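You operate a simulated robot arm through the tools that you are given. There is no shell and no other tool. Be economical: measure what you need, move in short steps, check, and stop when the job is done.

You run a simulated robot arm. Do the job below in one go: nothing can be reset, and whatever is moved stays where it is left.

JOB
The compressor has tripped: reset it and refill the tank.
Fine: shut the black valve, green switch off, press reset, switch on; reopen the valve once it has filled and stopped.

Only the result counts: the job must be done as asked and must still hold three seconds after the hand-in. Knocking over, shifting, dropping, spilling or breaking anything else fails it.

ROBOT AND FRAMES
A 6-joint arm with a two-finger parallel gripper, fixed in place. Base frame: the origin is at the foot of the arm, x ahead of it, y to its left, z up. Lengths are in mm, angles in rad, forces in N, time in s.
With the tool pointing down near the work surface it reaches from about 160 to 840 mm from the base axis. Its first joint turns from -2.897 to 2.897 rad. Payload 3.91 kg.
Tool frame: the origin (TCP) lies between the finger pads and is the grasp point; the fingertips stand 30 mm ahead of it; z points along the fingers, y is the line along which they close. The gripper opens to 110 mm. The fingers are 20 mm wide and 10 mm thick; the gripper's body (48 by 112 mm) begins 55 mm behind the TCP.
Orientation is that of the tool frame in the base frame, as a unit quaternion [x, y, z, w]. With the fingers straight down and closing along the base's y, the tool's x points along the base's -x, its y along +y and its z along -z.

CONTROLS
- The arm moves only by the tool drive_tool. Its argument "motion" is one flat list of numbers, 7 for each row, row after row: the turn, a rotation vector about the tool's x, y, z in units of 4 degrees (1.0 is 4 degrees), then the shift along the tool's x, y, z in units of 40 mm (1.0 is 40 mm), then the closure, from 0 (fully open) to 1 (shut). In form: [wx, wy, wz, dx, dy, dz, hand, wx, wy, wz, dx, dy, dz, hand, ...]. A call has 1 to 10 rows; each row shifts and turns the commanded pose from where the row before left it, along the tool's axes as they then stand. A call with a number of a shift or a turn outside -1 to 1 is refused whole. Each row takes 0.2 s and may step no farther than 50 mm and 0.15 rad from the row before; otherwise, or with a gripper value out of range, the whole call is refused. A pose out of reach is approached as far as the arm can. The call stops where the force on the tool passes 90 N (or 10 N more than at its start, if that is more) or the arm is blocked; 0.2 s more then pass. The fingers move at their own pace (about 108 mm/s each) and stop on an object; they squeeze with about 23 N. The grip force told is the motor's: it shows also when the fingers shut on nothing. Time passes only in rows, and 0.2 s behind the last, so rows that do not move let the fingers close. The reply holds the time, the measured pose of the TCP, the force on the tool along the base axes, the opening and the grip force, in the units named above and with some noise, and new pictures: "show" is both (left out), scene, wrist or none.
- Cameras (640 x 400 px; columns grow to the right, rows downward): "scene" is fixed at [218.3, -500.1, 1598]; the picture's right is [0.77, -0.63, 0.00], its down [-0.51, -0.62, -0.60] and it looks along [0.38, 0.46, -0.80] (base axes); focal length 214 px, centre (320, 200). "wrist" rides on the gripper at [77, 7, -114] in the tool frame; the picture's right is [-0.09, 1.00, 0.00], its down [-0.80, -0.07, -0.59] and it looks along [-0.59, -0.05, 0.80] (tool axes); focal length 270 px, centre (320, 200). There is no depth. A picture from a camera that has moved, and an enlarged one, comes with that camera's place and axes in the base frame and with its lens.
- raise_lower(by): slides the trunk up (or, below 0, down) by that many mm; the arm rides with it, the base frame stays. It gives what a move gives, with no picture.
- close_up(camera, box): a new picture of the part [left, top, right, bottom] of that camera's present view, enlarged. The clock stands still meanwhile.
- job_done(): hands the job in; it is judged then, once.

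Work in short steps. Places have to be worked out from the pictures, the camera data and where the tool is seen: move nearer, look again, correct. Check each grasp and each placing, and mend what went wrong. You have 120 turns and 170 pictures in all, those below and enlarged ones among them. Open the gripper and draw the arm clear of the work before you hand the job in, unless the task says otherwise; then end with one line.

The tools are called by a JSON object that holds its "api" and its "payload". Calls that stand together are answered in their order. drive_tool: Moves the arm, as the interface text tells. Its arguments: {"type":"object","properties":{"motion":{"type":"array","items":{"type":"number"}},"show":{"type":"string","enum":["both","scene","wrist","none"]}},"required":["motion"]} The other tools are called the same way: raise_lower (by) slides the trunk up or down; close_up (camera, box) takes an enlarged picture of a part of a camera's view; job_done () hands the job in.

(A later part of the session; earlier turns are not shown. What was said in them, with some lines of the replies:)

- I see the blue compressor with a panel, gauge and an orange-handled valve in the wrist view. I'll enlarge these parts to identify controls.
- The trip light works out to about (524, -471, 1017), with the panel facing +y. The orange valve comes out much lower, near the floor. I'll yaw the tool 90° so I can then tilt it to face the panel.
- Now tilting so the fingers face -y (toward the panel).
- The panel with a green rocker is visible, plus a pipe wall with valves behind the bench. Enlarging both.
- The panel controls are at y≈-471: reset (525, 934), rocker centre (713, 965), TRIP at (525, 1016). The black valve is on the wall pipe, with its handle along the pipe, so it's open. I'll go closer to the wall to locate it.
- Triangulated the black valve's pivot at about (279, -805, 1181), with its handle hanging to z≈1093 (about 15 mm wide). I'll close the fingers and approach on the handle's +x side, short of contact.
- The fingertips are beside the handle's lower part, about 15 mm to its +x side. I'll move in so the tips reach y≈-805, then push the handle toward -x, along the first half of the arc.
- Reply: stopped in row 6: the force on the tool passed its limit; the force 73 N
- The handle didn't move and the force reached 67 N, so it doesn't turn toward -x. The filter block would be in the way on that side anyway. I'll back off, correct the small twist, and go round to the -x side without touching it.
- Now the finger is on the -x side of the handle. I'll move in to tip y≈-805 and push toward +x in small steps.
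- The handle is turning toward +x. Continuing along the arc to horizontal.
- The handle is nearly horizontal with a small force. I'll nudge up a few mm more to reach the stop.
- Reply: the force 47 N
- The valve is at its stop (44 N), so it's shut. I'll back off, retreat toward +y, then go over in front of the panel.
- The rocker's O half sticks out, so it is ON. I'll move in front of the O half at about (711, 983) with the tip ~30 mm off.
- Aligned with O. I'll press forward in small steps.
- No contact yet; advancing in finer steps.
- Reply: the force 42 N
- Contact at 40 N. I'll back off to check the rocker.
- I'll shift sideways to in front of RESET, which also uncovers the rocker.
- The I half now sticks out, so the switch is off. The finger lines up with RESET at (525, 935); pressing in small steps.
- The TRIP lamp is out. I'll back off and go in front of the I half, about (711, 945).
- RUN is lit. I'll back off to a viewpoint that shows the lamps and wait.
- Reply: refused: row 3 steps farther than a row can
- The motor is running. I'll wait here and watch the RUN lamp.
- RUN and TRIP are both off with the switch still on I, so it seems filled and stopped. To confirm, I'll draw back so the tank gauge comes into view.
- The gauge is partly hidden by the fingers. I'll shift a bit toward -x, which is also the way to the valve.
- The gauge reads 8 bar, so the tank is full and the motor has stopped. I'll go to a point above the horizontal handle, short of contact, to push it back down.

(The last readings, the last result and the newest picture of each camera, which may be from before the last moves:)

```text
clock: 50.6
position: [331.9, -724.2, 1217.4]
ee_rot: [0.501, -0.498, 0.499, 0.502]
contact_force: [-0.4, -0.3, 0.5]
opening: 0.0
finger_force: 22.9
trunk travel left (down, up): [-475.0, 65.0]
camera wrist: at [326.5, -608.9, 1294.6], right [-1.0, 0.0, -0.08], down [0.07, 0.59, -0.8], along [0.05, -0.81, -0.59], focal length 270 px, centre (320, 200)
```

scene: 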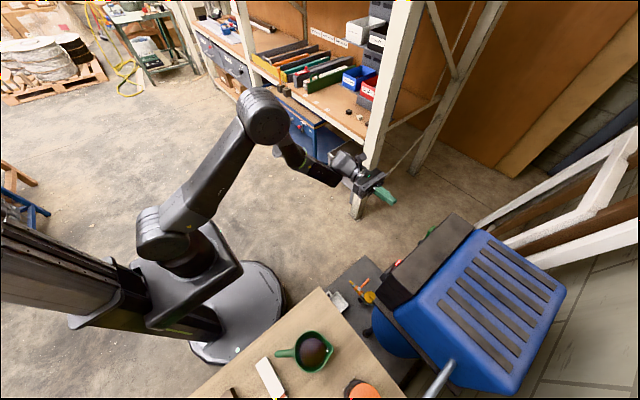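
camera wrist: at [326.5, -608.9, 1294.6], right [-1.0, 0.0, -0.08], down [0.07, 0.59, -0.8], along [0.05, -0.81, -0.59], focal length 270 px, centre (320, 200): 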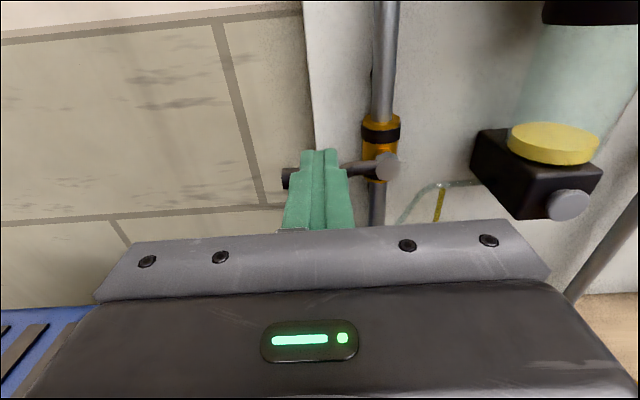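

The fingers are above the handle. I'll go forward and push it down along the arc.

{"api": "drive_tool", "payload": {"motion": [0, 0, 0, 0, 0, 0.65, 1, 0, 0, 0, 0, 0, 0.63, 1, 0, 0, 0, -0.45, 0, 0, 1, 0, 0, 0, -0.37, -0.07, 0, 1, 0, 0, 0, -0.37, 0.03, 0, 1, 0, 0, 0, -0.35, 0.12, 0, 1, 0, 0, 0, -0.31, 0.21, 0, 1, 0, 0, 0, -0.24, 0.28, 0, 1], "show": "wrist"}}

```text
clock: 52.4
position: [309.5, -773.4, 1133.0]
ee_rot: [0.501, -0.497, 0.5, 0.501]
contact_force: [0.9, -1.0, -1.0]
opening: 0.0
finger_force: 23.4
trunk travel left (down, up): [-475.0, 65.0]
camera wrist: at [303.5, -659.3, 1210.2], right [-1.0, 0.0, -0.08], down [0.07, 0.59, -0.8], along [0.05, -0.81, -0.59], focal length 270 px, centre (320, 200)
```

wrist: 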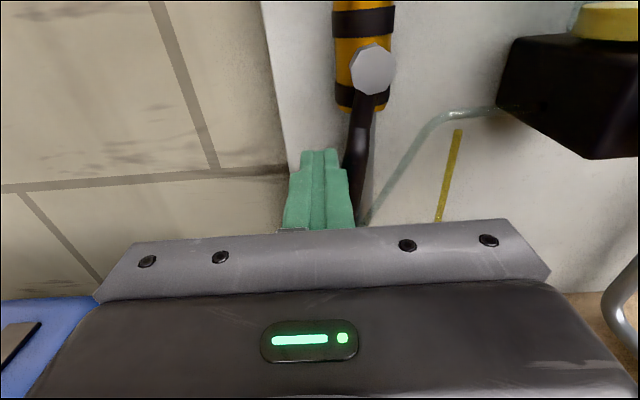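

Nearly vertical; finishing the last ~15° to the stop.

{"api": "drive_tool", "payload": {"motion": [0, 0, 0, -0.16, 0.25, 0, 1, 0, 0, 0, 0, 0.1, 0, 1, 0, 0, 0, 0, 0.1, 0, 1, 0, 0, 0, 0, 0.1, 0, 1], "show": "wrist"}}

```text
clock: 53.4
position: [296.4, -773.6, 1127.0]
ee_rot: [0.504, -0.495, 0.5, 0.502]
contact_force: [37.0, -10.9, 3.4]
opening: 0.0
finger_force: 23.3
trunk travel left (down, up): [-475.0, 65.0]
camera wrist: at [290.1, -658.9, 1204.7], right [-1.0, -0.01, -0.08], down [0.06, 0.59, -0.8], along [0.05, -0.81, -0.59], focal length 270 px, centre (320, 200)
```

wrist: 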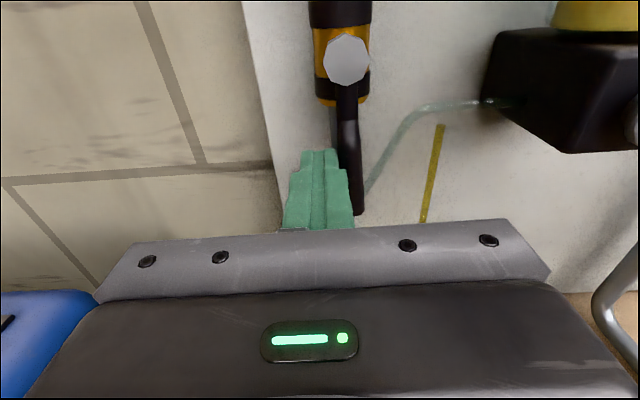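

The handle is back at the open stop (37 N), as at the start. I'll back off in +x, retreat to +y, open the gripper and check the panel and gauge.

{"api": "drive_tool", "payload": {"motion": [0, 0, 0, 0, -0.5, 0, 1, 0, 0, 0, 0, 0, -1, 1, 0, 0, 0, 0, 0, -1, 1, 0, 0, 0, 0, 0, -1, 1, 0, 0, 0, 0, 0, -1, 1, 0, 0, 0, 0, 0, -1, 1, 0, 0, 0, 0, 0, -1, 1, 0, 0, 0, 0, 0, -1, 1, 0, 0, 0, 0, 0, -1, 1, 0, 0, 0, 0, 0, -1, 1], "show": "wrist"}}

{"api": "drive_tool", "payload": {"motion": [0, 0, 0, 0, 0, -1, 0, 0, 0, 0, 0, 0, -1, 0, 0, 0, 0, 0, 0, -1, 0, 0, 0, 0, 0, 0, -1, 0, 0, 0, 0, 0, 0, -1, 0, 0, 0, 0, 0, 0, -1, 0, 0, 0, 0, 0, -0.6, -1, 0, 0, 0, 0, 0, -0.6, -1, 0, 0, 0, 0, 0, -0.6, -1, 0, 0, 0, 0, 0, -0.6, -1, 0], "show": "wrist"}}

```text
clock: 55.6
position: [305.9, -414.5, 1126.5]
ee_rot: [0.5, -0.498, 0.499, 0.502]
contact_force: [0.8, 0.6, 0.5]
opening: 0.0
finger_force: 22.9
trunk travel left (down, up): [-475.0, 65.0]
camera wrist: at [301.3, -299.9, 1204.5], right [-1.0, 0.0, -0.08], down [0.07, 0.59, -0.8], along [0.05, -0.81, -0.59], focal length 270 px, centre (320, 200)
```

wrist: 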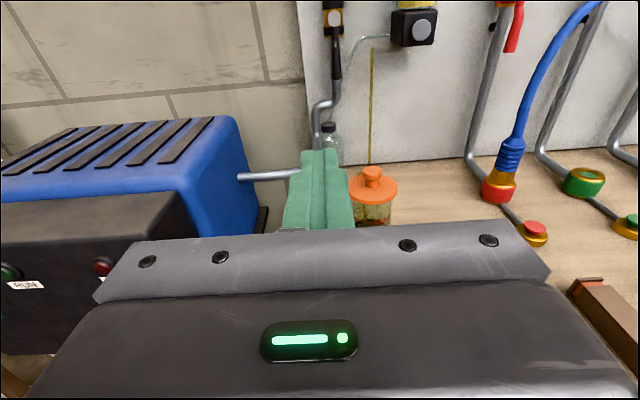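

```text
clock: 57.8
position: [404.9, -11.5, 1126.6]
ee_rot: [0.5, -0.499, 0.499, 0.503]
contact_force: [0.5, 0.8, -0.2]
opening: 110.0
finger_force: 0.0
trunk travel left (down, up): [-475.0, 65.0]
camera wrist: at [399.4, 102.4, 1204.2], right [-1.0, 0.0, -0.08], down [0.07, 0.59, -0.8], along [0.05, -0.81, -0.59], focal length 270 px, centre (320, 200)
```

wrist: 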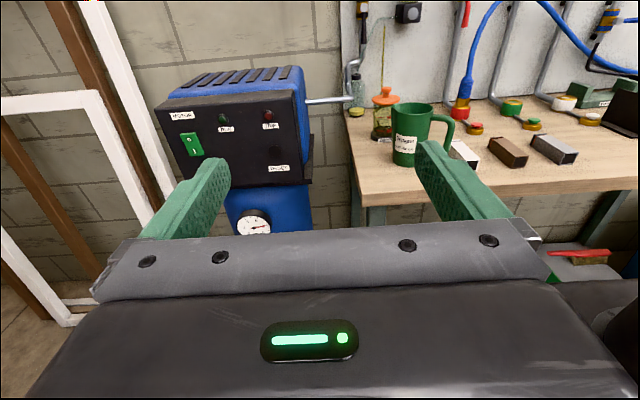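

{"api": "close_up", "payload": {"camera": "wrist", "box": [160, 90, 340, 240]}}

```text
2.67 times, centred on (250, 165) of wrist
camera zoom: at [399.4, 102.4, 1204.2], right [-1.0, 0.0, -0.08], down [0.07, 0.59, -0.8], along [0.05, -0.81, -0.59], focal length 721 px, centre (507, 293)
```

zoom: 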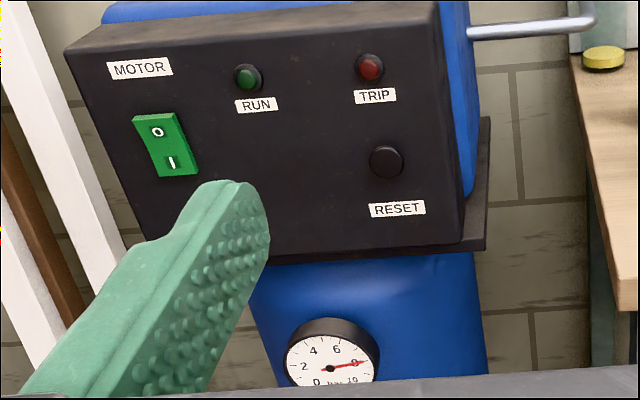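

The gauge holds at 8 bar, TRIP is off, the switch is on, the valve is open and the arm is clear. Handing in.

{"api": "job_done", "payload": {}}

```text
The job is handed in.
```

The compressor is reset and the tank refilled to 8 bar: the motor ran and stopped by itself, the green switch is on, the TRIP lamp is out, and the black valve is open again.
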